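You operate a simulated robot arm through the tools that you are given. There is no shell and no other tool.

You are at the controls of a simulated robot arm. One attempt, no reset.

TASK
Put things in order on the side table. At the end: the yellow lemon half stands where the brown brush stood; the brown brush stands on top of the grey ring cover; the white socks stands where the blue drink bottle (marked "PLUM") stood; the blue drink bottle stands where the yellow lemon half stood; whatever was shut is shut again. Leave all else as you found it, and nothing knocked over.

It is judged by the outcome, as a careful person would: the job done as asked, and still so three seconds after it is handed in. It fails if anything else is knocked over, pushed out of place, dropped, spilled or broken. A push-on lid holds only when it is set on centred and level and pressed home; a screw cap is set on level and turned clockwise until tight.

THE ROBOT
A 7-joint arm with a two-finger parallel gripper, fixed in place. Base frame: the origin is on the floor under the middle of its stand, x ahead of it, y to its left, z up; the work surface is at about z = 780. Readings come in mm, degrees, newtons and seconds.
With the tool pointing down near the work surface it reaches from about 100 to 660 mm from the base axis. Its first joint turns from -66.0 to 66.0 degrees. Payload 1.57 kg.
The tool frame sits at the grasp point between the pads (the TCP): z along the fingers, y along the line on which they close. The tips reach 30 mm beyond it. The gripper opens to 80 mm. The fingers are 17 mm wide and 12 mm thick; the gripper's body (40 by 82 mm) begins 80 mm behind the TCP.
Orientation is that of the tool frame in the base frame, as a unit quaternion [x, y, z, w]. With the fingers straight down and closing along the base's y, the tool's x points along the base's -x, its y along +y and its z along -z.

THE INTERFACE
- The arm moves only by the tool apply_moves. Its argument "deltas" is a list of rows, each an object of numbers (a shift or turn left out is 0, a gripper value left out holds the last): "rx", "ry", "rz": the turn, a rotation vector about the tool's x, y, z in degrees; "tx", "ty", "tz": the shift along the tool's x, y, z in mm; "jaw": the finger opening in mm, from 0 to 80. In form: [{"rx": .., "ry": .., "rz": .., "tx": .., "ty": .., "tz": .., "jaw": ..}, ...]. A call has 1 to 20 rows; each row is the pose to reach, as a shift and turn from the pose commanded when the call began, along the tool's axes at that moment. A row lasts 0.2 s, in which the tool goes at most 50 mm and 8.6 degrees; a call with a longer step from one row to the next is refused whole, and so is a gripper value outside its range. Where a pose cannot be reached the arm comes as near as it can. A force on the tool above 40 N (or 10 N above the force at the start of the call, whichever is more), or a blocked arm, ends the call early, and 0.2 s more pass. The fingers move at their own pace (about 72 mm/s each) and stop on an object; they squeeze with about 31 N. The grip force told is the motor's: it shows also when the fingers shut on nothing. Time passes only in rows, and 0.2 s behind the last, so rows that repeat a pose let the fingers close. It gives the time, the measured TCP pose, the force on the tool (base axes), the opening and the grip force at its end, in the units of the frame above (readings bear some noise), with the torque about the TCP (base axes, N m) and any sound that the robot's microphone picked up.
- Cameras (640 x 400 px; columns grow to the right, rows downward): "scene" is fixed at [40, 421.4, 1427.1]; the picture's right is [-0.89, -0.45, 0.00], its down [-0.26, 0.50, -0.83] and it looks along [0.37, -0.74, -0.56] (base axes); focal length 349 px, centre (320, 200). "wrist" rides on the gripper at [72, -7, -122] in the tool frame; the picture's right is [0.09, 1.00, 0.00], its down [-0.84, 0.08, -0.54] and it looks along [-0.54, 0.05, 0.84] (tool axes); focal length 238 px, centre (320, 200). There is no depth. A picture from a camera that has moved, and an enlarged one, comes with that camera's place and axes in the base frame and with its lens.
- camera(camera): a new picture of that camera. It takes no simulated time.
- zoom(camera, box): a new picture of the part [left, top, right, bottom] of that camera's present view, enlarged. It takes no simulated time.
- finish_job(): hands the job in; it is judged then, once.

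Places have to be worked out from the pictures, the camera data and where the tool is seen. Open the gripper and draw the arm clear of the work before you hand the job in, unless the task says otherwise.

The tools are called after "Call:" as a command line: name --argument value ..., lists and objects as JSON in quotes. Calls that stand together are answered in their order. apply_moves: Moves the arm, as the interface text tells. Its arguments: {"type":"object","properties":{"deltas":{"type":"array","items":{"type":"object","properties":{"rx":{"type":"number"},"ry":{"type":"number"},"rz":{"type":"number"},"tx":{"type":"number"},"ty":{"type":"number"},"tz":{"type":"number"},"jaw":{"type":"number"}}}}},"required":["deltas"]} The other tools are called the same way: camera (camera) takes a picture; zoom (camera, box) takes an enlarged picture of a part of a camera's view; finish_job () hands the job in.

At the start:

```text
t: 0.0
position: [328.9, -213.8, 1148.4]
orientation: [0.001, 1.0, 0.0, 0.0]
force: [-0.1, -0.6, -0.4]
ft_torque: [-0.01, 0.0, 0.0]
finger_gap: 79.8
grip_force: 0.1
```

scene: 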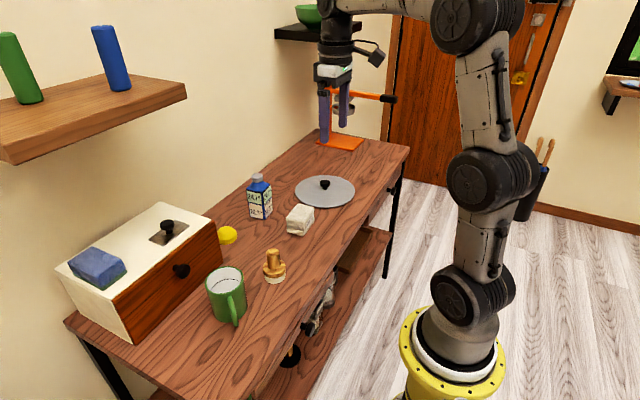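
wrist: 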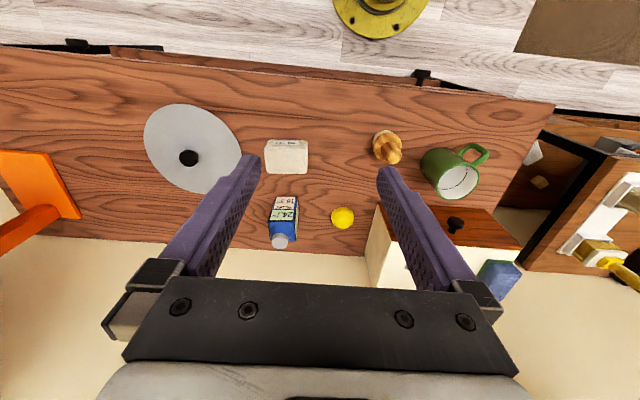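

I'll start by looking closely at the scene to identify each object.

Call:
zoom --camera "scene" --box '[200, 150, 380, 290]'

Call:
zoom --camera "scene" --box '[50, 190, 250, 340]'

Call:
zoom --camera "wrist" --box '[120, 80, 380, 260]'

Call:
zoom --camera "wrist" --box '[340, 110, 560, 310]'

Call:
zoom --camera "scene" --box '[240, 220, 400, 380]'

```text
2.86 times, centred on (290, 220) of scene
camera zoom: at [40.0, 421.4, 1427.1], right [-0.89, -0.45, 0.0], down [-0.26, 0.5, -0.83], along [0.37, -0.74, -0.56], focal length 998 px, centre (406, 143)
```

zoom: 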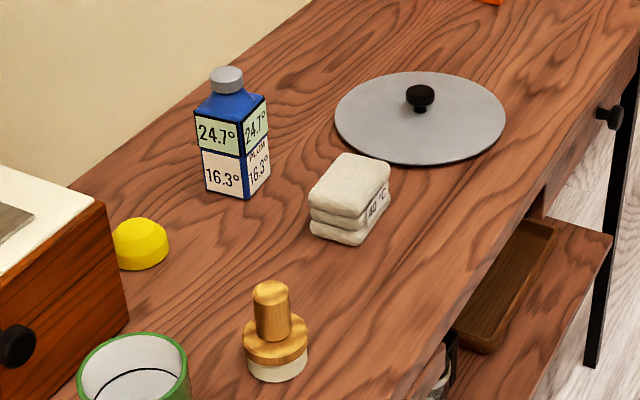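

```text
2.67 times, centred on (150, 265) of scene
camera zoom: at [40.0, 421.4, 1427.1], right [-0.89, -0.45, 0.0], down [-0.26, 0.5, -0.83], along [0.37, -0.74, -0.56], focal length 931 px, centre (773, 27)
```

zoom: 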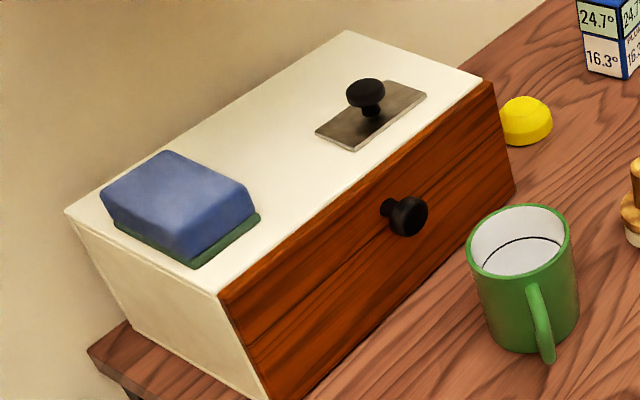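

```text
2.22 times, centred on (250, 170) of wrist
camera zoom: at [257.8, -220.3, 1270.5], right [-0.09, 1.0, 0.0], down [0.84, 0.08, 0.54], along [0.54, 0.05, -0.84], focal length 530 px, centre (476, 267)
```

zoom: 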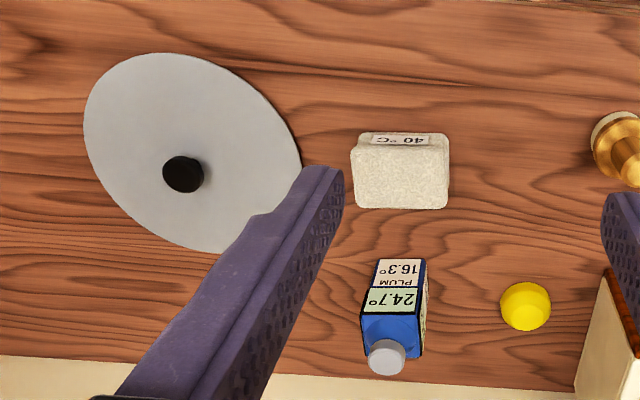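

```text
2.00 times, centred on (450, 210) of wrist
camera zoom: at [257.8, -220.3, 1270.5], right [-0.09, 1.0, 0.0], down [0.84, 0.08, 0.54], along [0.54, 0.05, -0.84], focal length 477 px, centre (60, 180)
```

zoom: 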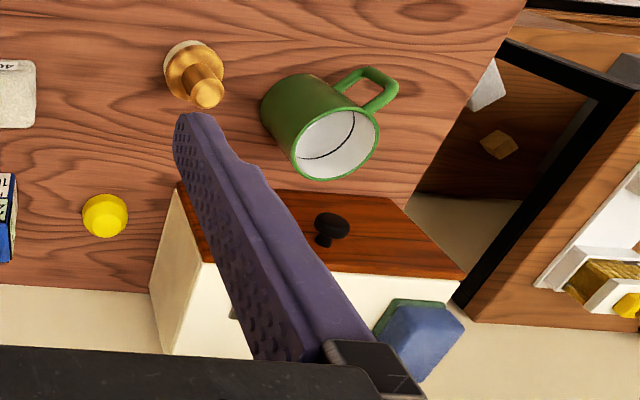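

```text
2.50 times, centred on (320, 300) of scene
camera zoom: at [40.0, 421.4, 1427.1], right [-0.89, -0.45, 0.0], down [-0.26, 0.5, -0.83], along [0.37, -0.74, -0.56], focal length 873 px, centre (320, -50)
```

zoom: 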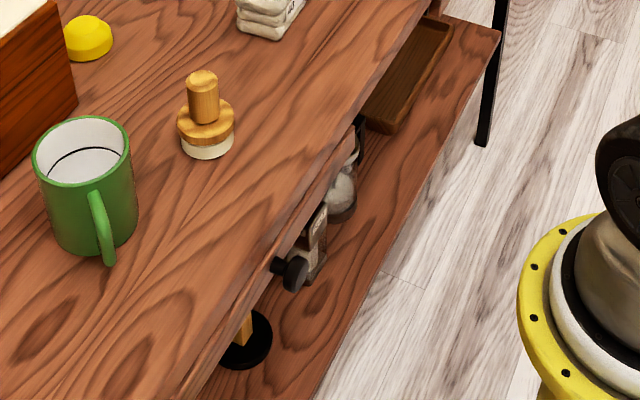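

The "ring cover" looks to be the flat grey disc with a black knob, near (462,-477). From the first pictures I put the brush near (409,-72), the lemon near (610,-131), the bottle near (595,-275) and the socks near (458,-274). I'll move the wrist camera closer to the brush and lemon to measure them better.

Call:
apply_moves --deltas '[{"tx": 5, "ty": 24, "tz": 25}, {"tx": 10, "ty": 48, "tz": 50}, {"tx": 15, "ty": 72, "tz": 75}, {"tx": 20, "ty": 96, "tz": 100}, {"tx": 25, "ty": 120, "tz": 125}, {"tx": 29, "ty": 142, "tz": 148}, {"tx": 29, "ty": 142, "tz": 148}]'

Call:
camera --camera "wrist"

Call:
camera --camera "scene"

```text
t: 1.6
position: [302.0, -70.2, 1002.0]
orientation: [-0.001, 1.0, 0.0, 0.001]
force: [0.3, 0.0, -0.5]
ft_torque: [0.0, 0.01, 0.01]
finger_gap: 80.0
grip_force: 0.0
```

```text
taken
camera wrist: at [229.9, -77.0, 1123.9], right [-0.09, 1.0, 0.0], down [0.84, 0.08, 0.54], along [0.54, 0.05, -0.84], focal length 238 px, centre (320, 200)
```

wrist: 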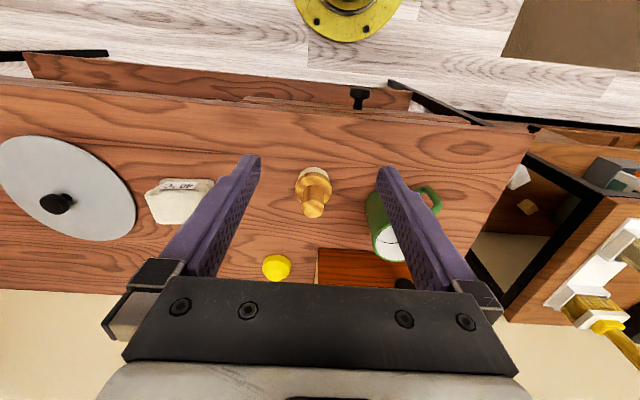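

```text
taken
```

scene: 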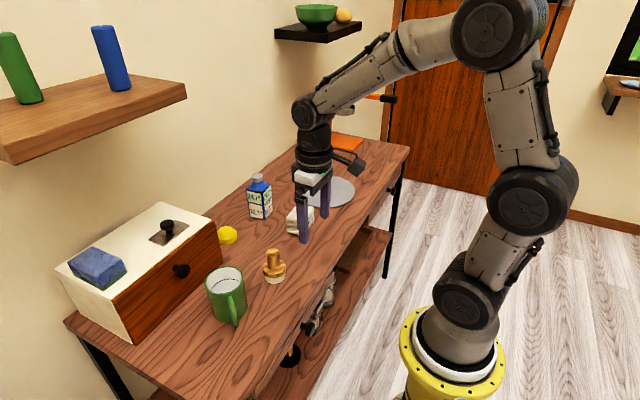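

The brush is well in view now. I'll zoom in on the brush, lemon and socks for accurate measurements.

Call:
zoom --camera "wrist" --box '[270, 150, 370, 230]'

Call:
zoom --camera "wrist" --box '[230, 210, 350, 290]'

Call:
zoom --camera "scene" --box '[200, 210, 320, 310]'

Call:
zoom --camera "scene" --box '[240, 140, 380, 240]'

```text
5.00 times, centred on (320, 190) of wrist
camera zoom: at [229.9, -77.0, 1123.9], right [-0.09, 1.0, 0.0], down [0.84, 0.08, 0.54], along [0.54, 0.05, -0.84], focal length 1192 px, centre (320, 250)
```

zoom: 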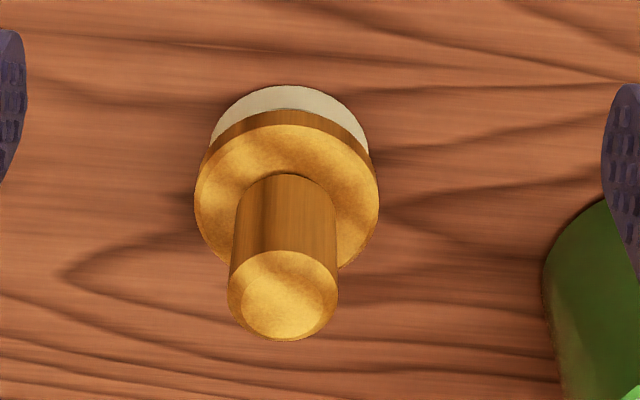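

```text
5.00 times, centred on (290, 250) of wrist
camera zoom: at [229.9, -77.0, 1123.9], right [-0.09, 1.0, 0.0], down [0.84, 0.08, 0.54], along [0.54, 0.05, -0.84], focal length 1192 px, centre (470, -50)
```

zoom: 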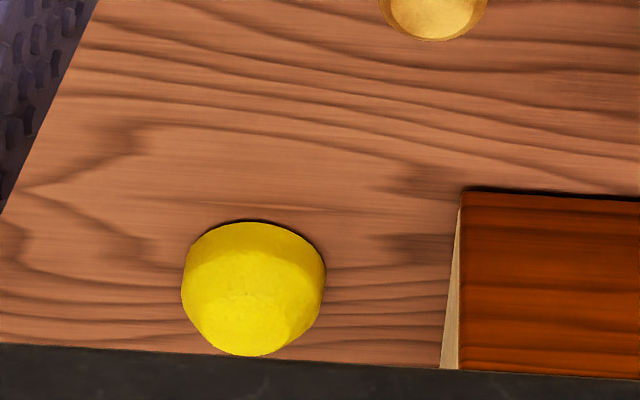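

```text
4.00 times, centred on (260, 260) of scene
camera zoom: at [40.0, 421.4, 1427.1], right [-0.89, -0.45, 0.0], down [-0.26, 0.5, -0.83], along [0.37, -0.74, -0.56], focal length 1397 px, centre (560, -40)
```

zoom: 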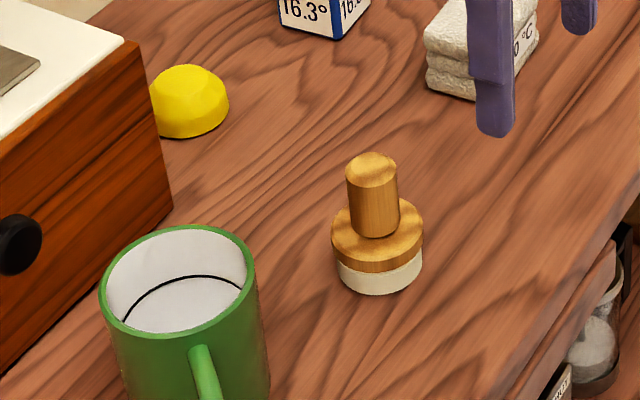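

```text
4.00 times, centred on (310, 190) of scene
camera zoom: at [40.0, 421.4, 1427.1], right [-0.89, -0.45, 0.0], down [-0.26, 0.5, -0.83], along [0.37, -0.74, -0.56], focal length 1397 px, centre (360, 240)
```

zoom: 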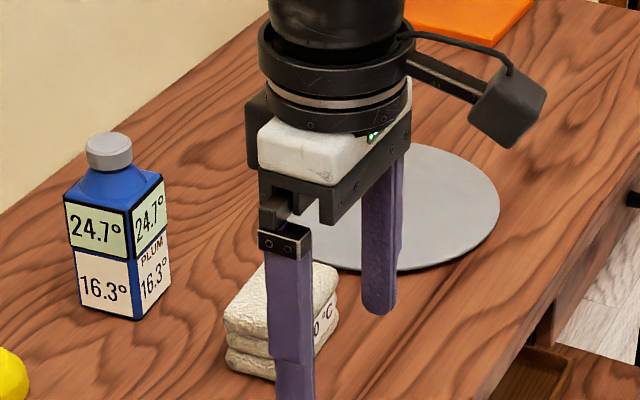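

Brush top centre triangulates to about (407,-70,871), with a handle of about 28 mm and the flange top near z=820. I'll move above it with the jaw at 60 to keep clear of the mug, then check the pose.

Call:
apply_moves --deltas '[{"tx": -30, "jaw": 60}, {"tx": -60}, {"tx": -90}, {"tx": -106, "tz": 10}, {"tx": -106, "tz": 30}, {"tx": -106, "tz": 50}, {"tx": -106, "tz": 70}, {"tx": -106, "tz": 70}, {"tx": -106, "tz": 70}]'

Call:
camera --camera "wrist"

Call:
zoom --camera "scene" --box '[200, 180, 340, 300]'

```text
t: 3.6
position: [406.6, -71.4, 932.3]
orientation: [0.0, 1.0, 0.0, 0.001]
force: [-0.4, 0.1, 0.3]
ft_torque: [0.0, 0.0, -0.04]
finger_gap: 60.1
grip_force: 0.0
```

```text
taken
camera wrist: at [334.3, -77.1, 1053.1], right [-0.09, 1.0, 0.0], down [0.84, 0.08, 0.54], along [0.54, 0.05, -0.84], focal length 238 px, centre (320, 200)
```

wrist: 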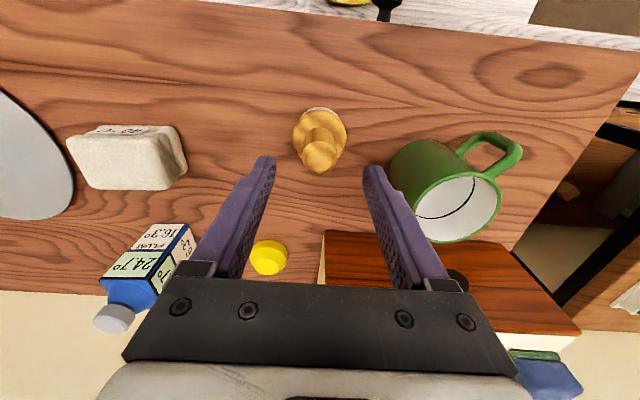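

```text
3.33 times, centred on (270, 240) of scene
camera zoom: at [40.0, 421.4, 1427.1], right [-0.89, -0.45, 0.0], down [-0.26, 0.5, -0.83], along [0.37, -0.74, -0.56], focal length 1164 px, centre (487, 67)
```

zoom: 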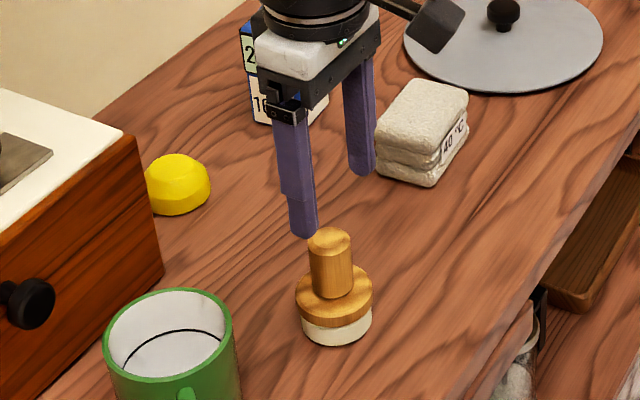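

The brush handle is centred under the gripper at (407.5,-70.4). I'll descend to about z=858 and close on the handle.

Call:
apply_moves --deltas '[{"ty": 1, "tx": -1, "tz": 20}, {"ty": 1, "tx": -1, "tz": 40}, {"ty": 1, "tx": -1, "tz": 58}, {"ty": 1, "tx": -1, "tz": 68}, {"ty": 1, "tx": -1, "tz": 74}, {"ty": 1, "tx": -1, "tz": 74}, {"ty": 1, "tx": -1, "tz": 74, "jaw": 40}, {"ty": 1, "tx": -1, "tz": 74, "jaw": 15}, {"ty": 1, "tx": -1, "tz": 74, "jaw": 15}, {"ty": 1, "tx": -1, "tz": 74, "jaw": 15}]'

Call:
zoom --camera "scene" --box '[200, 180, 340, 300]'

Call:
camera --camera "wrist"

```text
t: 5.8
position: [407.7, -70.3, 856.3]
orientation: [0.0, 1.0, 0.0, 0.001]
force: [0.3, -0.3, -0.8]
ft_torque: [-0.05, 0.02, 0.02]
finger_gap: 28.8
grip_force: 30.3
```

```text
3.33 times, centred on (270, 240) of scene
camera zoom: at [40.0, 421.4, 1427.1], right [-0.89, -0.45, 0.0], down [-0.26, 0.5, -0.83], along [0.37, -0.74, -0.56], focal length 1164 px, centre (487, 67)
```

zoom: 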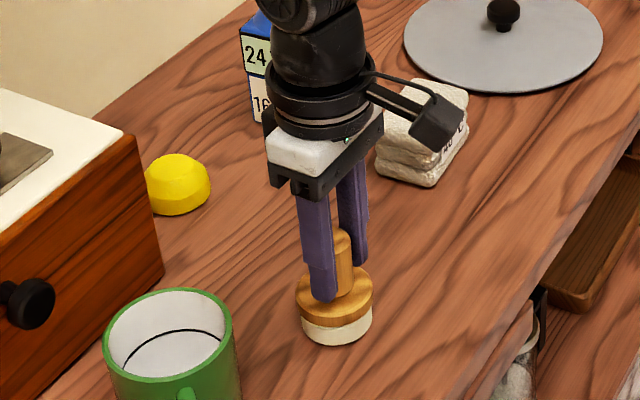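

```text
taken
camera wrist: at [336.0, -77.2, 979.1], right [-0.09, 1.0, 0.0], down [0.84, 0.08, 0.54], along [0.54, 0.05, -0.84], focal length 238 px, centre (320, 200)
```

wrist: 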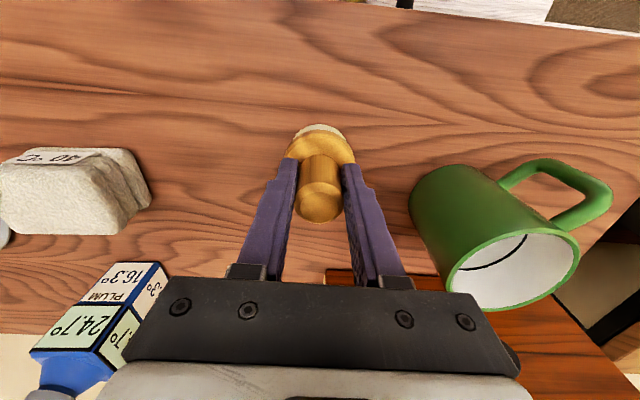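

Gripped at a 28.8 mm gap. I'll lift straight up and carry it towards the cover to look at the cover closely.

Call:
apply_moves --deltas '[{"tz": -10}, {"tz": -35}, {"tz": -65}, {"tz": -95}, {"tz": -120}, {"tz": -130, "ty": -25}, {"tz": -130, "ty": -60}, {"tz": -130, "ty": -95}, {"tz": -130, "ty": -130}, {"tz": -130, "ty": -165, "tx": 10}, {"tz": -130, "ty": -200, "tx": 30}, {"tz": -130, "ty": -235, "tx": 50}, {"tz": -130, "ty": -270, "tx": 70}, {"tz": -130, "ty": -270, "tx": 70}]'

Call:
camera --camera "wrist"

Call:
camera --camera "scene"

```text
t: 8.8
position: [336.1, -341.3, 984.8]
orientation: [0.001, 1.0, 0.001, 0.0]
force: [0.6, 0.0, -1.8]
ft_torque: [0.01, 0.03, -0.03]
finger_gap: 28.9
grip_force: 30.7
```

```text
taken
camera wrist: at [263.6, -348.2, 1107.3], right [-0.09, 1.0, 0.0], down [0.84, 0.08, 0.54], along [0.54, 0.05, -0.84], focal length 238 px, centre (320, 200)
```

wrist: 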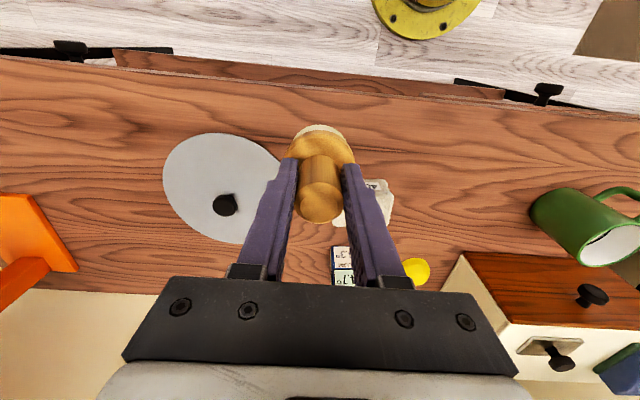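

```text
taken
```

scene: 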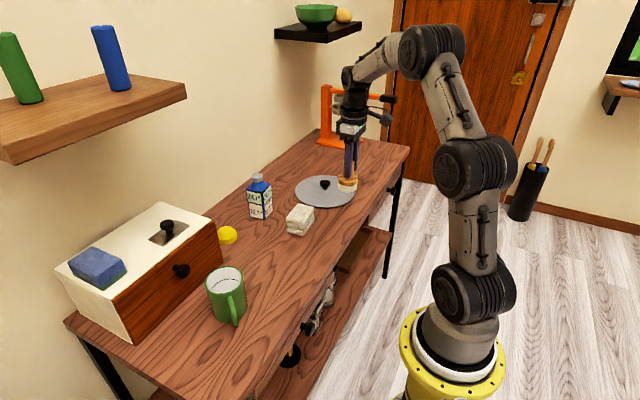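

Call:
zoom --camera "wrist" --box '[150, 120, 300, 250]'

Call:
zoom --camera "scene" --box '[280, 150, 380, 220]'

```text
3.08 times, centred on (225, 185) of wrist
camera zoom: at [263.6, -348.2, 1107.3], right [-0.09, 1.0, 0.0], down [0.84, 0.08, 0.54], along [0.54, 0.05, -0.84], focal length 733 px, centre (612, 246)
```

zoom: 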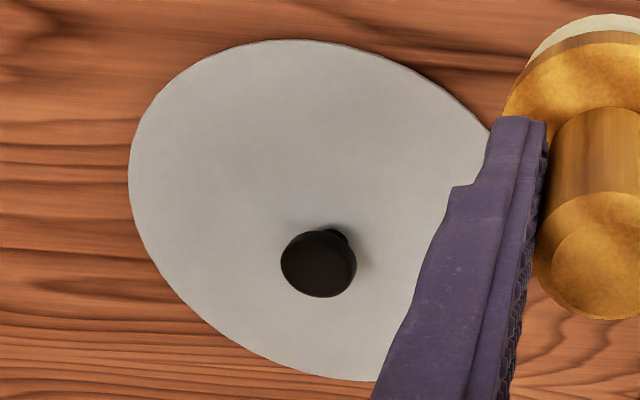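

```text
5.71 times, centred on (330, 185) of scene
camera zoom: at [40.0, 421.4, 1427.1], right [-0.89, -0.45, 0.0], down [-0.26, 0.5, -0.83], along [0.37, -0.74, -0.56], focal length 1995 px, centre (263, 286)
```

zoom: 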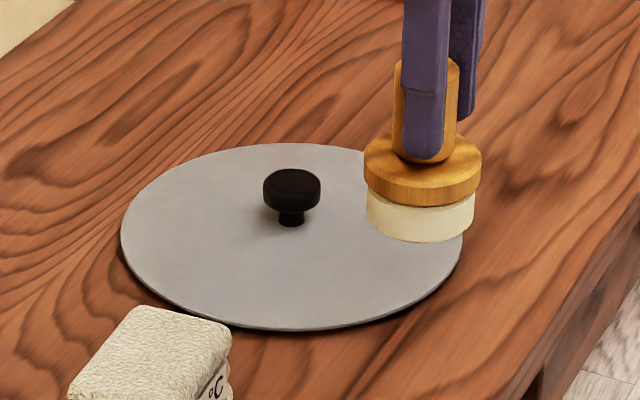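

The cover is a thin disc lying flat, centred near (477,-472) with a radius of about 100 and a knob in the middle. I'll put the brush on its near side at about (433,-428), so I move there and descend partway.

Call:
apply_moves --deltas '[{"tx": -25, "ty": -22}, {"tx": -50, "ty": -44}, {"tx": -75, "ty": -66}, {"tx": -96, "ty": -87}, {"tx": -96, "ty": -87, "tz": 30}, {"tx": -96, "ty": -87, "tz": 60}, {"tx": -96, "ty": -87, "tz": 85}, {"tx": -96, "ty": -87, "tz": 100}, {"tx": -96, "ty": -87, "tz": 100}]'

Call:
zoom --camera "scene" --box '[280, 150, 380, 220]'

Call:
camera --camera "wrist"

```text
t: 10.8
position: [434.7, -428.5, 885.8]
orientation: [0.0, 1.0, 0.0, 0.0]
force: [0.2, -0.4, -0.6]
ft_torque: [-0.01, 0.0, -0.01]
finger_gap: 28.6
grip_force: 30.3
```

```text
5.71 times, centred on (330, 185) of scene
camera zoom: at [40.0, 421.4, 1427.1], right [-0.89, -0.45, 0.0], down [-0.26, 0.5, -0.83], along [0.37, -0.74, -0.56], focal length 1995 px, centre (263, 286)
```

zoom: 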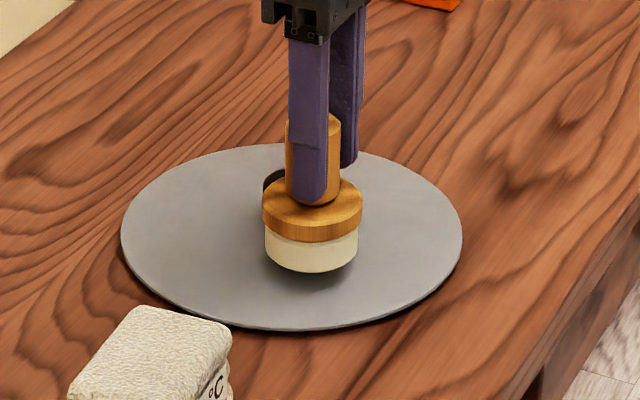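

```text
taken
camera wrist: at [361.9, -434.3, 1008.5], right [-0.09, 1.0, 0.0], down [0.84, 0.08, 0.54], along [0.54, 0.05, -0.84], focal length 238 px, centre (320, 200)
```

wrist: 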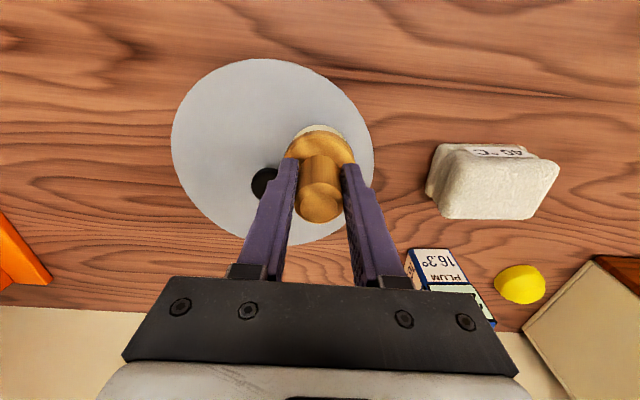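

The brush is about 58 mm from the knob centre and inside the rim. I'll nudge it 2 mm outward and lower it to just above the cover, then ease it down.

Call:
apply_moves --deltas '[{"tx": 2, "ty": 2, "tz": 10}, {"tx": 2, "ty": 2, "tz": 18}, {"tx": 2, "ty": 2, "tz": 22}, {"tx": 2, "ty": 2, "tz": 24}, {"tx": 2, "ty": 2, "tz": 24}]'

Call:
zoom --camera "scene" --box '[280, 150, 380, 220]'

```text
t: 12.0
position: [433.7, -425.6, 864.8]
orientation: [0.001, 1.0, -0.004, 0.004]
force: [0.8, -1.4, 20.9]
ft_torque: [0.18, -0.24, 0.11]
finger_gap: 28.8
grip_force: 30.5
```

```text
5.71 times, centred on (330, 185) of scene
camera zoom: at [39.8, 421.6, 1427.0], right [-0.89, -0.45, 0.0], down [-0.26, 0.5, -0.83], along [0.37, -0.74, -0.56], focal length 1995 px, centre (263, 286)
```

zoom: 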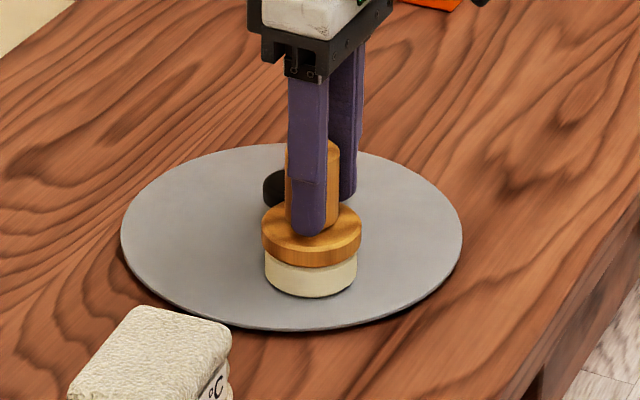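

It has made contact at 21 N with the brush on the cover, whose top is about 8 mm above the table. I'll ease up slightly to relieve the press.

Call:
apply_moves --deltas '[{"tz": -1}, {"tz": -2}, {"tz": -2}]'

```text
t: 12.8
position: [433.3, -425.8, 864.9]
orientation: [0.0, 1.0, -0.001, 0.001]
force: [2.3, -5.0, 15.4]
ft_torque: [-0.24, -0.3, -0.08]
finger_gap: 28.6
grip_force: 31.3
```

Still 15 N, so I'll ease up another 1.5 mm.

Call:
apply_moves --deltas '[{"tz": -1}, {"tz": -1.5}, {"tz": -1.5}]'

```text
t: 13.6
position: [431.2, -424.8, 865.3]
orientation: [-0.001, 1.0, 0.002, -0.001]
force: [1.0, -1.2, 5.4]
ft_torque: [-0.12, -0.31, 0.02]
finger_gap: 28.6
grip_force: 30.9
```

About 5 N of contact remains. I'll open the jaws and check that the brush stands.

Call:
apply_moves --deltas '[{"tz": -0.5}, {"tz": -0.5, "jaw": 35}, {"tz": -0.5, "jaw": 50}, {"tz": -0.5, "jaw": 60}, {"tz": -0.5, "jaw": 60}]'

Call:
zoom --camera "scene" --box '[280, 150, 380, 220]'

Call:
camera --camera "wrist"

```text
t: 14.8
position: [431.8, -426.0, 866.3]
orientation: [0.0, 1.0, 0.0, 0.0]
force: [0.3, -0.1, -0.5]
ft_torque: [0.02, 0.03, -0.02]
finger_gap: 59.9
grip_force: 0.0
```

```text
5.71 times, centred on (330, 185) of scene
camera zoom: at [40.0, 421.4, 1427.1], right [-0.89, -0.45, 0.0], down [-0.26, 0.5, -0.83], along [0.37, -0.74, -0.56], focal length 1995 px, centre (263, 286)
```

zoom: 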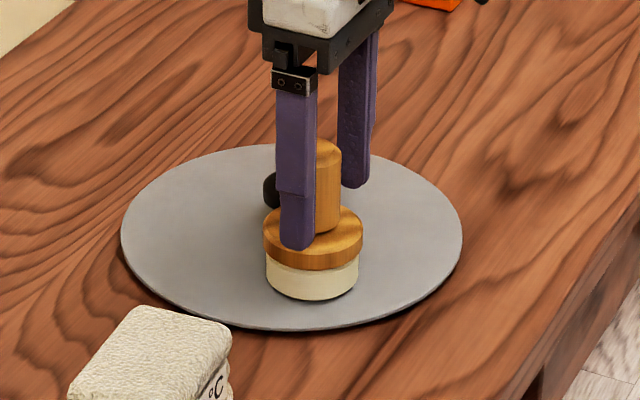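

```text
taken
camera wrist: at [360.2, -432.1, 988.4], right [-0.09, 1.0, 0.0], down [0.84, 0.08, 0.54], along [0.54, 0.05, -0.84], focal length 238 px, centre (320, 200)
```

wrist: 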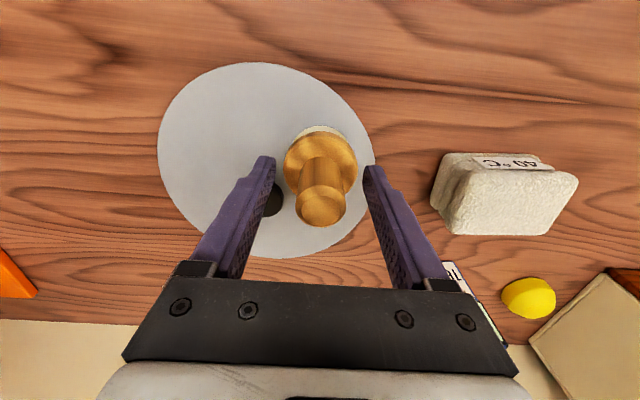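

The brush stands upright on the cover and the cover hasn't moved. I'll rise straight up and move to view the lemon.

Call:
apply_moves --deltas '[{"tz": -15}, {"tz": -40}, {"tz": -75}, {"tz": -110}, {"tz": -134}, {"tz": -134, "ty": 35, "tx": -8}, {"tz": -134, "ty": 75, "tx": -16}, {"tz": -134, "ty": 115, "tx": -24}, {"tz": -134, "ty": 155, "tx": -32}, {"tz": -134, "ty": 195, "tx": -40}, {"tz": -134, "ty": 235, "tx": -48}, {"tz": -134, "ty": 270, "tx": -58}, {"tz": -134, "ty": 296, "tx": -68, "jaw": 80}, {"tz": -134, "ty": 296, "tx": -68, "jaw": 80}]'

Call:
camera --camera "wrist"

Call:
zoom --camera "scene" --box '[200, 140, 380, 290]'

```text
t: 17.8
position: [499.5, -127.4, 999.7]
orientation: [0.0, 1.0, -0.001, 0.0]
force: [0.6, -0.8, 0.7]
ft_torque: [-0.01, 0.0, 0.01]
finger_gap: 79.9
grip_force: 0.0
```

```text
taken
camera wrist: at [428.7, -134.9, 1122.6], right [-0.09, 1.0, 0.0], down [0.84, 0.08, 0.54], along [0.54, 0.05, -0.84], focal length 238 px, centre (320, 200)
```

wrist: 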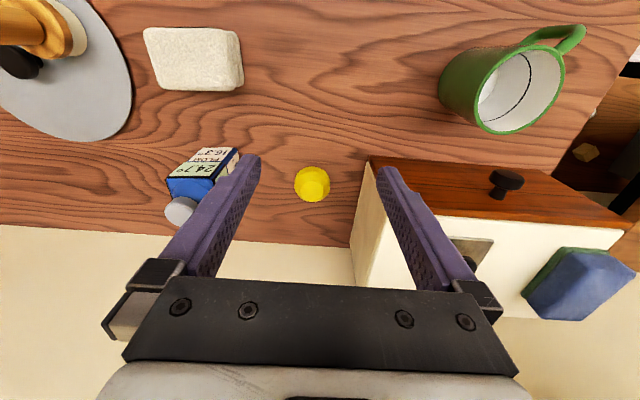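

```text
2.67 times, centred on (290, 215) of scene
camera zoom: at [40.0, 421.4, 1427.1], right [-0.89, -0.45, 0.0], down [-0.26, 0.5, -0.83], along [0.37, -0.74, -0.56], focal length 931 px, centre (400, 160)
```

zoom: 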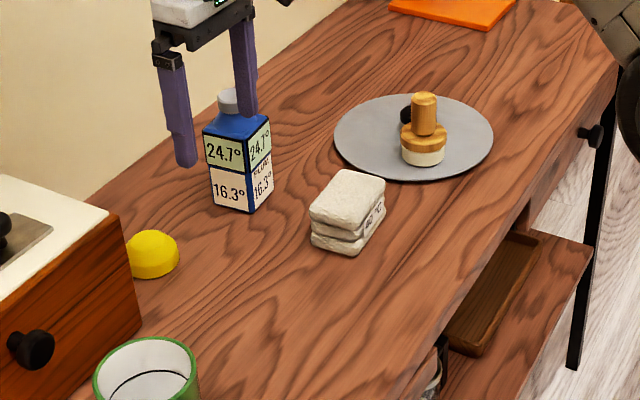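

Call:
zoom --camera "wrist" --box '[260, 140, 380, 230]'

Call:
zoom --camera "wrist" --box '[130, 120, 270, 240]'

Call:
zoom --camera "wrist" --box '[120, 0, 280, 120]'

Call:
zoom --camera "wrist" --box '[340, 130, 640, 340]'

```text
4.44 times, centred on (320, 185) of wrist
camera zoom: at [428.7, -134.9, 1122.6], right [-0.09, 1.0, 0.0], down [0.84, 0.08, 0.54], along [0.54, 0.05, -0.84], focal length 1059 px, centre (320, 267)
```

zoom: 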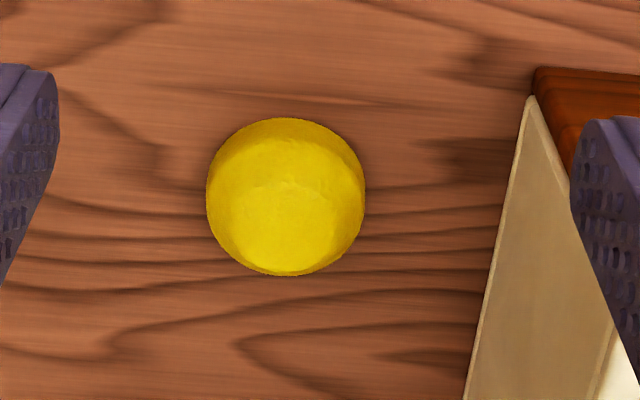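

```text
3.33 times, centred on (200, 180) of wrist
camera zoom: at [428.7, -134.9, 1122.6], right [-0.09, 1.0, 0.0], down [0.84, 0.08, 0.54], along [0.54, 0.05, -0.84], focal length 794 px, centre (720, 267)
```

zoom: 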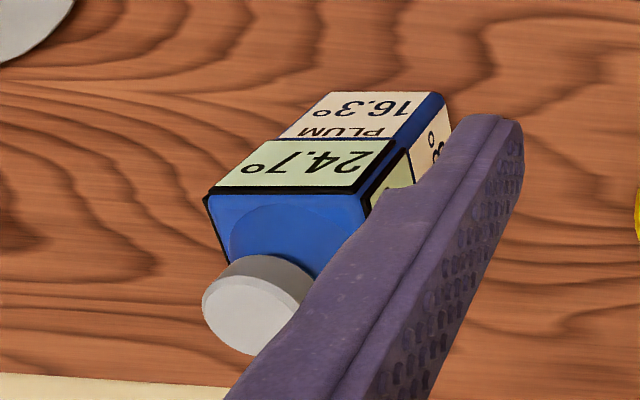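

```text
3.33 times, centred on (200, 60) of wrist
camera zoom: at [428.7, -134.9, 1122.6], right [-0.09, 1.0, 0.0], down [0.84, 0.08, 0.54], along [0.54, 0.05, -0.84], focal length 794 px, centre (720, 667)
```

zoom: 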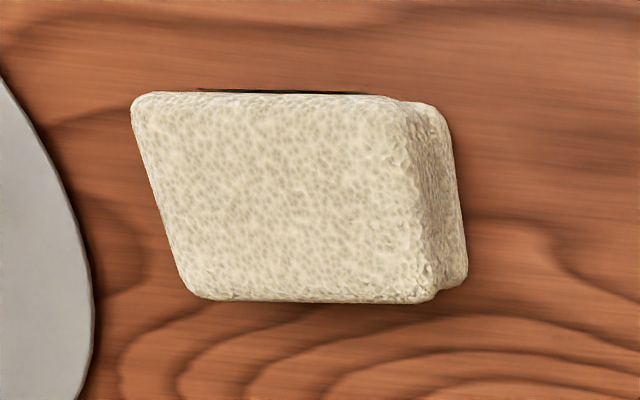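

```text
1.90 times, centred on (490, 235) of wrist
camera zoom: at [428.7, -134.9, 1122.6], right [-0.09, 1.0, 0.0], down [0.84, 0.08, 0.54], along [0.54, 0.05, -0.84], focal length 454 px, centre (-4, 133)
```

zoom: 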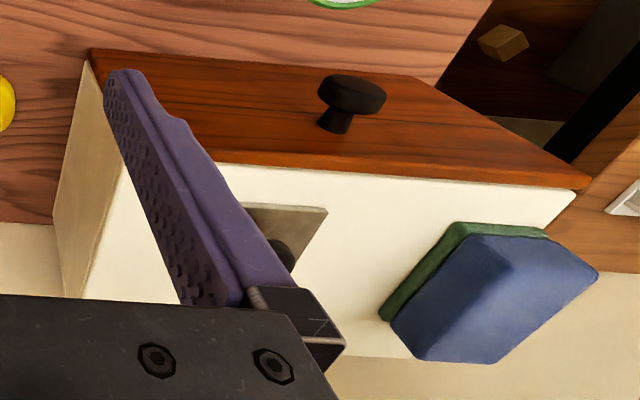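

The lemon measures at about (613,-130), 57 mm wide, and the box side face is at y≈-48, which leaves enough room. I'll move over it and descend partway first.

Call:
apply_moves --deltas '[{"tx": -35, "ty": -1}, {"tx": -70, "ty": -2}, {"tx": -100, "ty": -2.5}, {"tx": -113, "ty": -2.5}, {"tx": -113, "ty": -2.5, "tz": 35}, {"tx": -113, "ty": -2.5, "tz": 70}, {"tx": -113, "ty": -2.5, "tz": 105}, {"tx": -113, "ty": -2.5, "tz": 130}, {"tx": -113, "ty": -2.5, "tz": 130}]'

Call:
camera --camera "wrist"

Call:
zoom --camera "scene" --box '[140, 140, 320, 280]'

```text
t: 19.8
position: [613.1, -131.0, 870.8]
orientation: [0.0, 1.0, 0.0, -0.001]
force: [-0.1, 0.6, 0.0]
ft_torque: [0.01, -0.02, -0.04]
finger_gap: 80.2
grip_force: 0.0
```

```text
taken
camera wrist: at [541.1, -137.7, 992.4], right [-0.09, 1.0, 0.0], down [0.84, 0.08, 0.54], along [0.54, 0.05, -0.84], focal length 238 px, centre (320, 200)
```

wrist: 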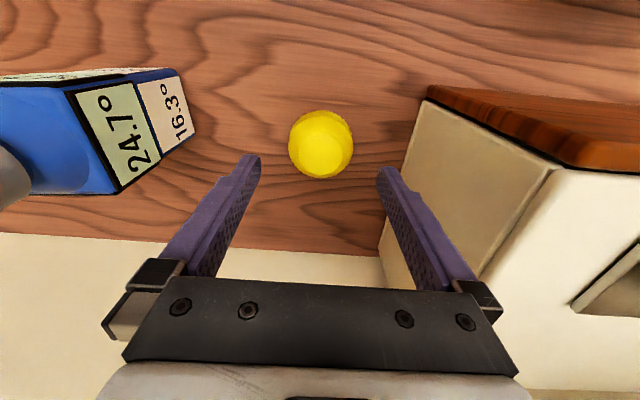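

```text
2.86 times, centred on (230, 210) of scene
camera zoom: at [40.0, 421.4, 1427.1], right [-0.89, -0.45, 0.0], down [-0.26, 0.5, -0.83], along [0.37, -0.74, -0.56], focal length 998 px, centre (577, 171)
```

zoom: 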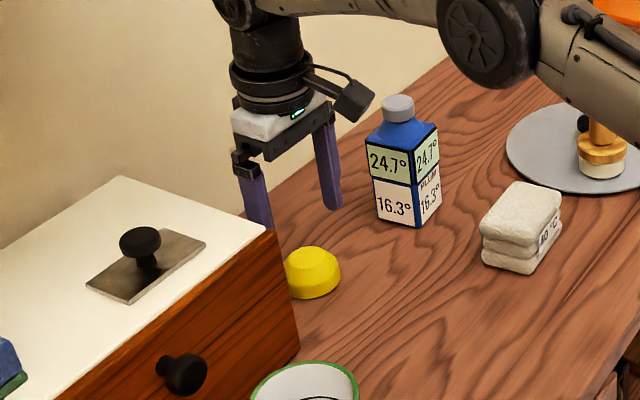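

The lemon is centred under the TCP, so I'll descend 57 mm until the tips are just above the table and close.

Call:
apply_moves --deltas '[{"tz": 20}, {"tz": 38}, {"tz": 50}, {"tz": 56}, {"tz": 57.5}, {"tz": 57.5}, {"tz": 57.5, "jaw": 65}, {"tz": 57.5, "jaw": 50}, {"tz": 57.5, "jaw": 40}, {"tz": 57.5, "jaw": 40}]'

Call:
camera --camera "wrist"

Call:
zoom --camera "scene" --box '[180, 180, 280, 260]'

```text
t: 22.0
position: [613.3, -132.3, 813.0]
orientation: [-0.001, 1.0, 0.0, -0.001]
force: [0.5, 0.7, -0.3]
ft_torque: [0.0, 0.02, -0.01]
finger_gap: 54.5
grip_force: 31.2
```

```text
taken
camera wrist: at [540.9, -138.3, 935.1], right [-0.09, 1.0, 0.0], down [0.84, 0.08, 0.54], along [0.54, 0.05, -0.84], focal length 238 px, centre (320, 200)
```

wrist: 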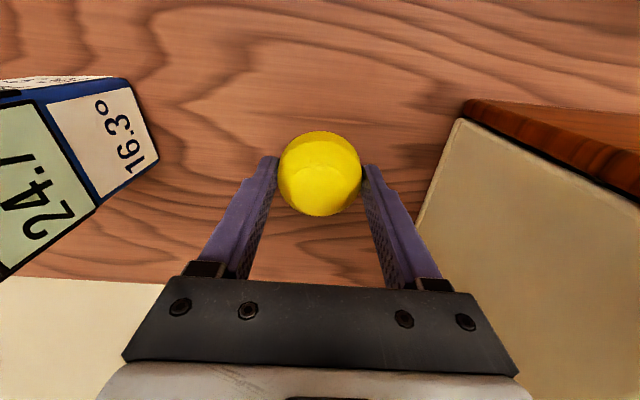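

```text
5.00 times, centred on (230, 220) of scene
camera zoom: at [40.0, 421.4, 1427.1], right [-0.89, -0.45, 0.0], down [-0.26, 0.5, -0.83], along [0.37, -0.74, -0.56], focal length 1746 px, centre (770, 100)
```

zoom: 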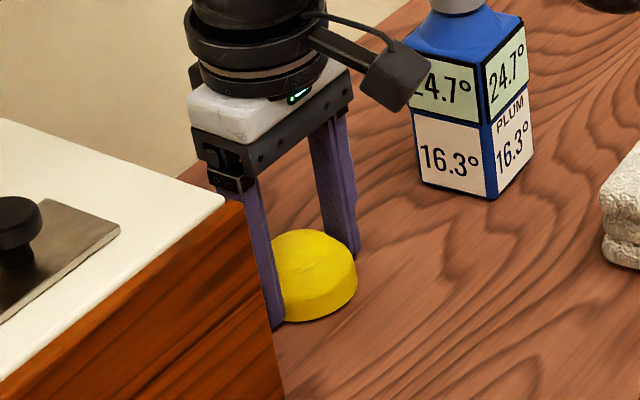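

Gripped at 54.5 mm with a firm grip force. I'll lift slowly and check the hold.

Call:
apply_moves --deltas '[{"tz": -5}, {"tz": -10}, {"tz": -20}, {"tz": -35}, {"tz": -35}]'

Call:
camera --camera "wrist"

Call:
zoom --camera "scene" --box '[180, 170, 280, 250]'

```text
t: 23.2
position: [612.3, -131.7, 850.0]
orientation: [0.0, 1.0, 0.0, 0.0]
force: [-0.8, -0.2, -0.2]
ft_torque: [0.02, -0.01, -0.02]
finger_gap: 54.6
grip_force: 31.0
```

```text
taken
camera wrist: at [540.4, -138.9, 971.2], right [-0.09, 1.0, 0.0], down [0.84, 0.08, 0.54], along [0.54, 0.05, -0.84], focal length 238 px, centre (320, 200)
```

wrist: 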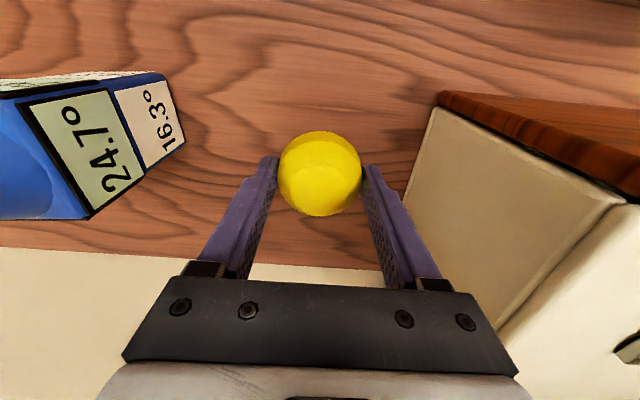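

```text
5.00 times, centred on (230, 210) of scene
camera zoom: at [40.0, 421.4, 1427.1], right [-0.89, -0.45, 0.0], down [-0.26, 0.5, -0.83], along [0.37, -0.74, -0.56], focal length 1746 px, centre (770, 150)
```

zoom: 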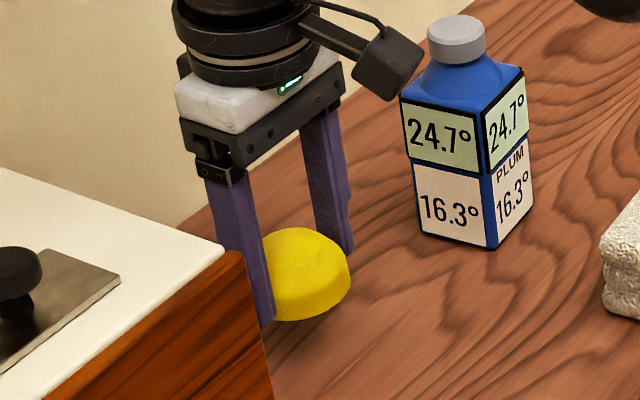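

The lemon is held well. I'll carry it to the brush's old spot, TCP about (410,-70), staying clear of the box and mug.

Call:
apply_moves --deltas '[{"tx": 10, "tz": -20}, {"tx": 40, "ty": 5, "tz": -35}, {"tx": 75, "ty": 15, "tz": -40}, {"tx": 110, "ty": 28, "tz": -40}, {"tx": 145, "ty": 42, "tz": -40}, {"tx": 180, "ty": 54, "tz": -40}, {"tx": 202, "ty": 61, "tz": -40}, {"tx": 202, "ty": 61, "tz": -15}, {"tx": 202, "ty": 61, "tz": 10}, {"tx": 202, "ty": 61, "tz": 22}, {"tx": 202, "ty": 61, "tz": 22}]'

Call:
camera --camera "wrist"

Call:
zoom --camera "scene" --box '[200, 190, 340, 310]'

```text
t: 25.6
position: [410.8, -72.9, 824.9]
orientation: [0.0, 1.0, 0.0, 0.001]
force: [0.6, 0.3, -0.1]
ft_torque: [-0.01, 0.01, 0.01]
finger_gap: 54.7
grip_force: 30.4
```

```text
taken
camera wrist: at [338.8, -79.6, 947.1], right [-0.09, 1.0, 0.0], down [0.84, 0.08, 0.54], along [0.54, 0.05, -0.84], focal length 238 px, centre (320, 200)
```

wrist: 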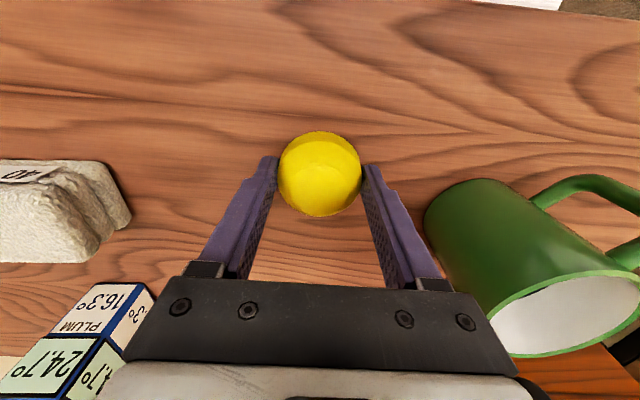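

```text
3.33 times, centred on (270, 250) of scene
camera zoom: at [40.0, 421.4, 1427.1], right [-0.89, -0.45, 0.0], down [-0.26, 0.5, -0.83], along [0.37, -0.74, -0.56], focal length 1164 px, centre (487, 33)
```

zoom: 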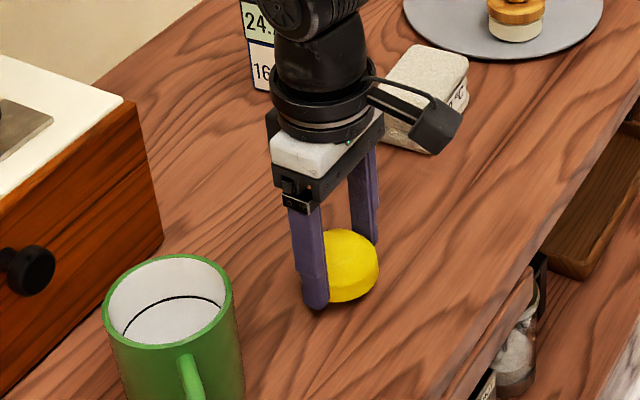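

Over the brush's old spot now. I'll trim 1.5 mm in y and lower the last 12 mm gently.

Call:
apply_moves --deltas '[{"ty": 1.5, "tz": 5}, {"ty": 1.5, "tz": 9}, {"ty": 1.5, "tz": 11}, {"ty": 1.5, "tz": 12}, {"ty": 1.5, "tz": 12}]'

```text
t: 26.8
position: [410.5, -70.3, 813.0]
orientation: [0.0, 1.0, -0.001, 0.0]
force: [-0.2, -0.7, -0.4]
ft_torque: [-0.03, -0.01, 0.02]
finger_gap: 54.7
grip_force: 31.1
```

Call:
apply_moves --deltas '[{"tz": 0.7}, {"tz": 0.7}]'

```text
t: 27.4
position: [411.3, -70.4, 812.4]
orientation: [0.0, 1.0, 0.0, 0.0]
force: [-1.2, -0.9, 1.5]
ft_torque: [-0.09, 0.04, -0.02]
finger_gap: 54.6
grip_force: 31.3
```

The lemon has just touched the table (1.5 N). I'll open slowly to release it, then rise.

Call:
apply_moves --deltas '[{"jaw": 58}, {"jaw": 64}, {"jaw": 72}, {"jaw": 76}, {"jaw": 76}, {"jaw": 76, "tz": -15}, {"jaw": 76, "tz": -40}, {"jaw": 76, "tz": -75}, {"jaw": 76, "tz": -110}, {"jaw": 76, "tz": -110}]'

Call:
camera --camera "wrist"

Call:
camera --camera "scene"

```text
t: 29.6
position: [410.8, -69.9, 924.2]
orientation: [0.001, 1.0, 0.001, -0.001]
force: [-1.3, -0.2, -0.4]
ft_torque: [0.02, 0.02, -0.01]
finger_gap: 76.0
grip_force: 0.0
```

```text
taken
camera wrist: at [338.7, -76.1, 1045.8], right [-0.09, 1.0, 0.0], down [0.84, 0.08, 0.54], along [0.54, 0.05, -0.84], focal length 238 px, centre (320, 200)
```

wrist: 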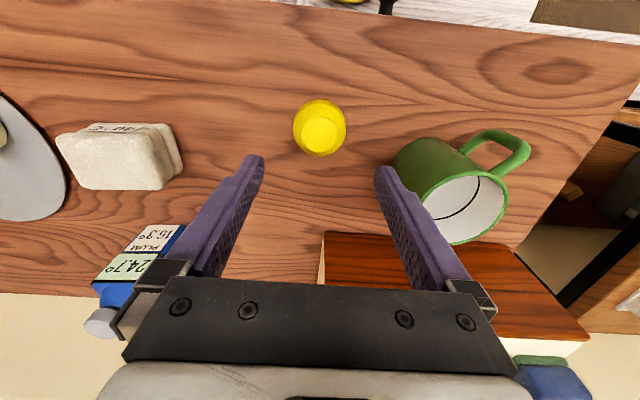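

```text
taken
```

scene: 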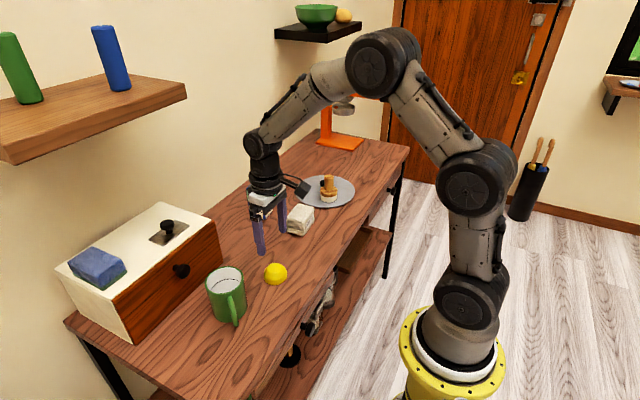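

The lemon is at (410,-70). Next is the bottle, so I'll move to a viewpoint facing it.

Call:
apply_moves --deltas '[{"tz": -20, "ty": -10}, {"tz": -40, "ty": -40, "tx": -10}, {"tz": -60, "ty": -75, "tx": -22}, {"tz": -76, "ty": -110, "tx": -34}, {"tz": -76, "ty": -145, "tx": -46}, {"tz": -76, "ty": -180, "tx": -58}, {"tz": -76, "ty": -205, "tx": -68}, {"tz": -76, "ty": -205, "tx": -68, "jaw": 80}, {"tz": -76, "ty": -205, "tx": -68, "jaw": 80}]'

Call:
camera --camera "wrist"

Call:
zoom --camera "wrist" --box '[250, 120, 390, 240]'

Call:
zoom --camera "scene" --box '[220, 150, 320, 230]'

```text
t: 31.6
position: [479.7, -274.0, 999.6]
orientation: [0.0, 1.0, 0.0, 0.0]
force: [0.0, -0.4, 0.8]
ft_torque: [0.01, 0.0, -0.04]
finger_gap: 80.1
grip_force: 0.2
```

```text
taken
camera wrist: at [408.3, -281.0, 1121.8], right [-0.09, 1.0, 0.0], down [0.84, 0.08, 0.54], along [0.54, 0.05, -0.84], focal length 238 px, centre (320, 200)
```

wrist: 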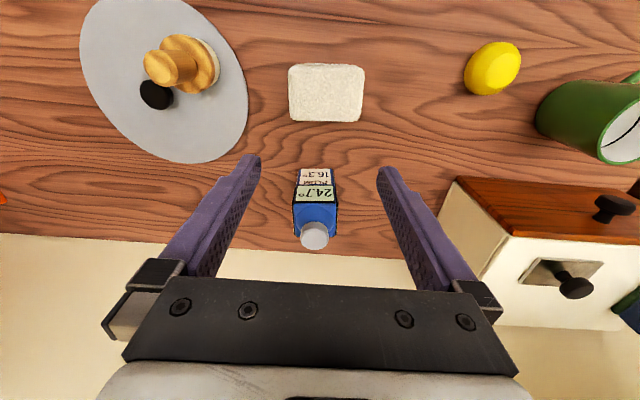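

```text
3.33 times, centred on (320, 180) of wrist
camera zoom: at [408.3, -281.0, 1121.8], right [-0.09, 1.0, 0.0], down [0.84, 0.08, 0.54], along [0.54, 0.05, -0.84], focal length 794 px, centre (320, 267)
```

zoom: 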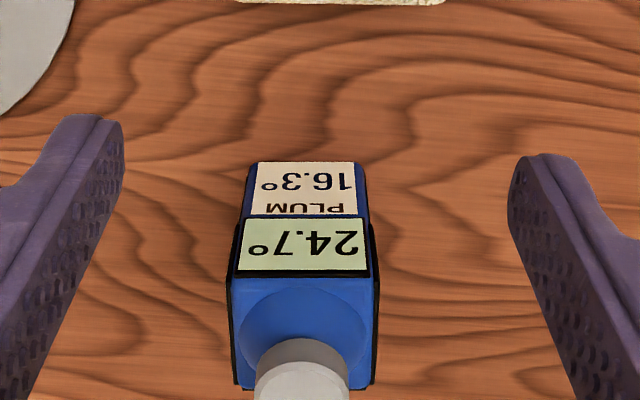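

```text
5.00 times, centred on (270, 190) of scene
camera zoom: at [40.0, 421.4, 1427.1], right [-0.89, -0.45, 0.0], down [-0.26, 0.5, -0.83], along [0.37, -0.74, -0.56], focal length 1746 px, centre (570, 250)
```

zoom: 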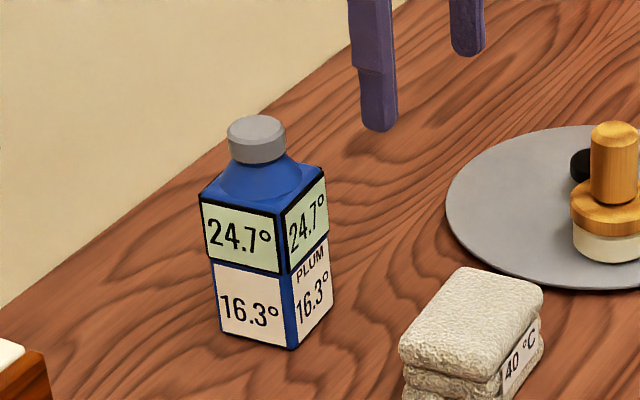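

The bottle body is about 52 mm square, centred near (594,-270.5) and yawed about 4.7° counter-clockwise, with its shoulder at z≈877 and cap top at about 912. I'll move above it with the gripper turned to match.

Call:
apply_moves --deltas '[{"tx": -30, "ty": 1, "rz": -2}, {"tx": -60, "ty": 2, "rz": -4}, {"tx": -90, "ty": 3, "rz": -4.7}, {"tx": -114, "ty": 3.5, "rz": -4.7}, {"tx": -114, "ty": 3.5, "rz": -4.7}, {"tx": -114, "ty": 3.5, "rz": -4.7}]'

Call:
camera --camera "wrist"

Call:
camera --camera "scene"

```text
t: 33.0
position: [576.9, -263.1, 993.2]
orientation: [-0.042, 0.999, 0.0, 0.0]
force: [0.9, -1.0, -0.4]
ft_torque: [0.02, 0.01, -0.02]
finger_gap: 79.9
grip_force: 0.0
out of reach, approached as far as the arm can: row 4, 5, 6
```

```text
taken
camera wrist: at [506.0, -275.6, 1115.6], right [-0.17, 0.98, 0.0], down [0.83, 0.15, 0.54], along [0.53, 0.09, -0.84], focal length 238 px, centre (320, 200)
```

wrist: 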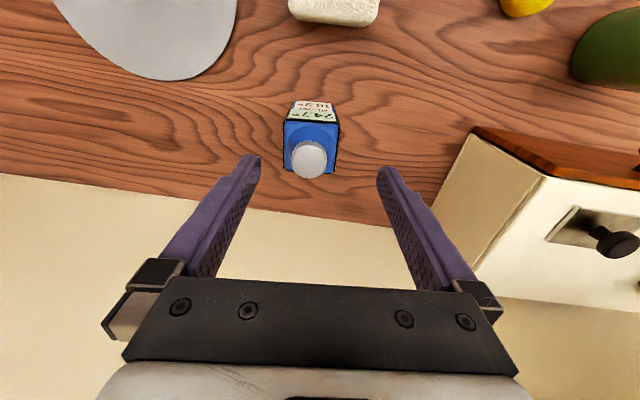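

```text
taken
```

scene: 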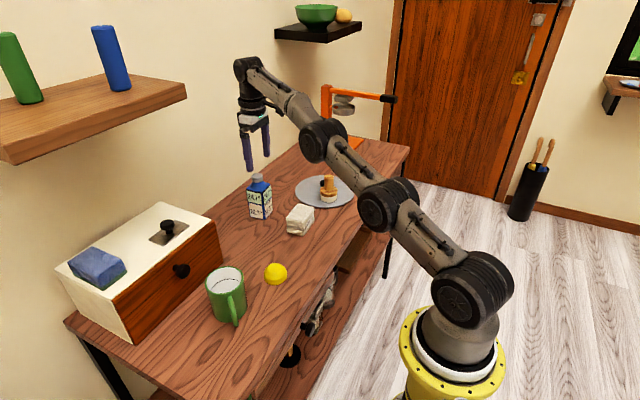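

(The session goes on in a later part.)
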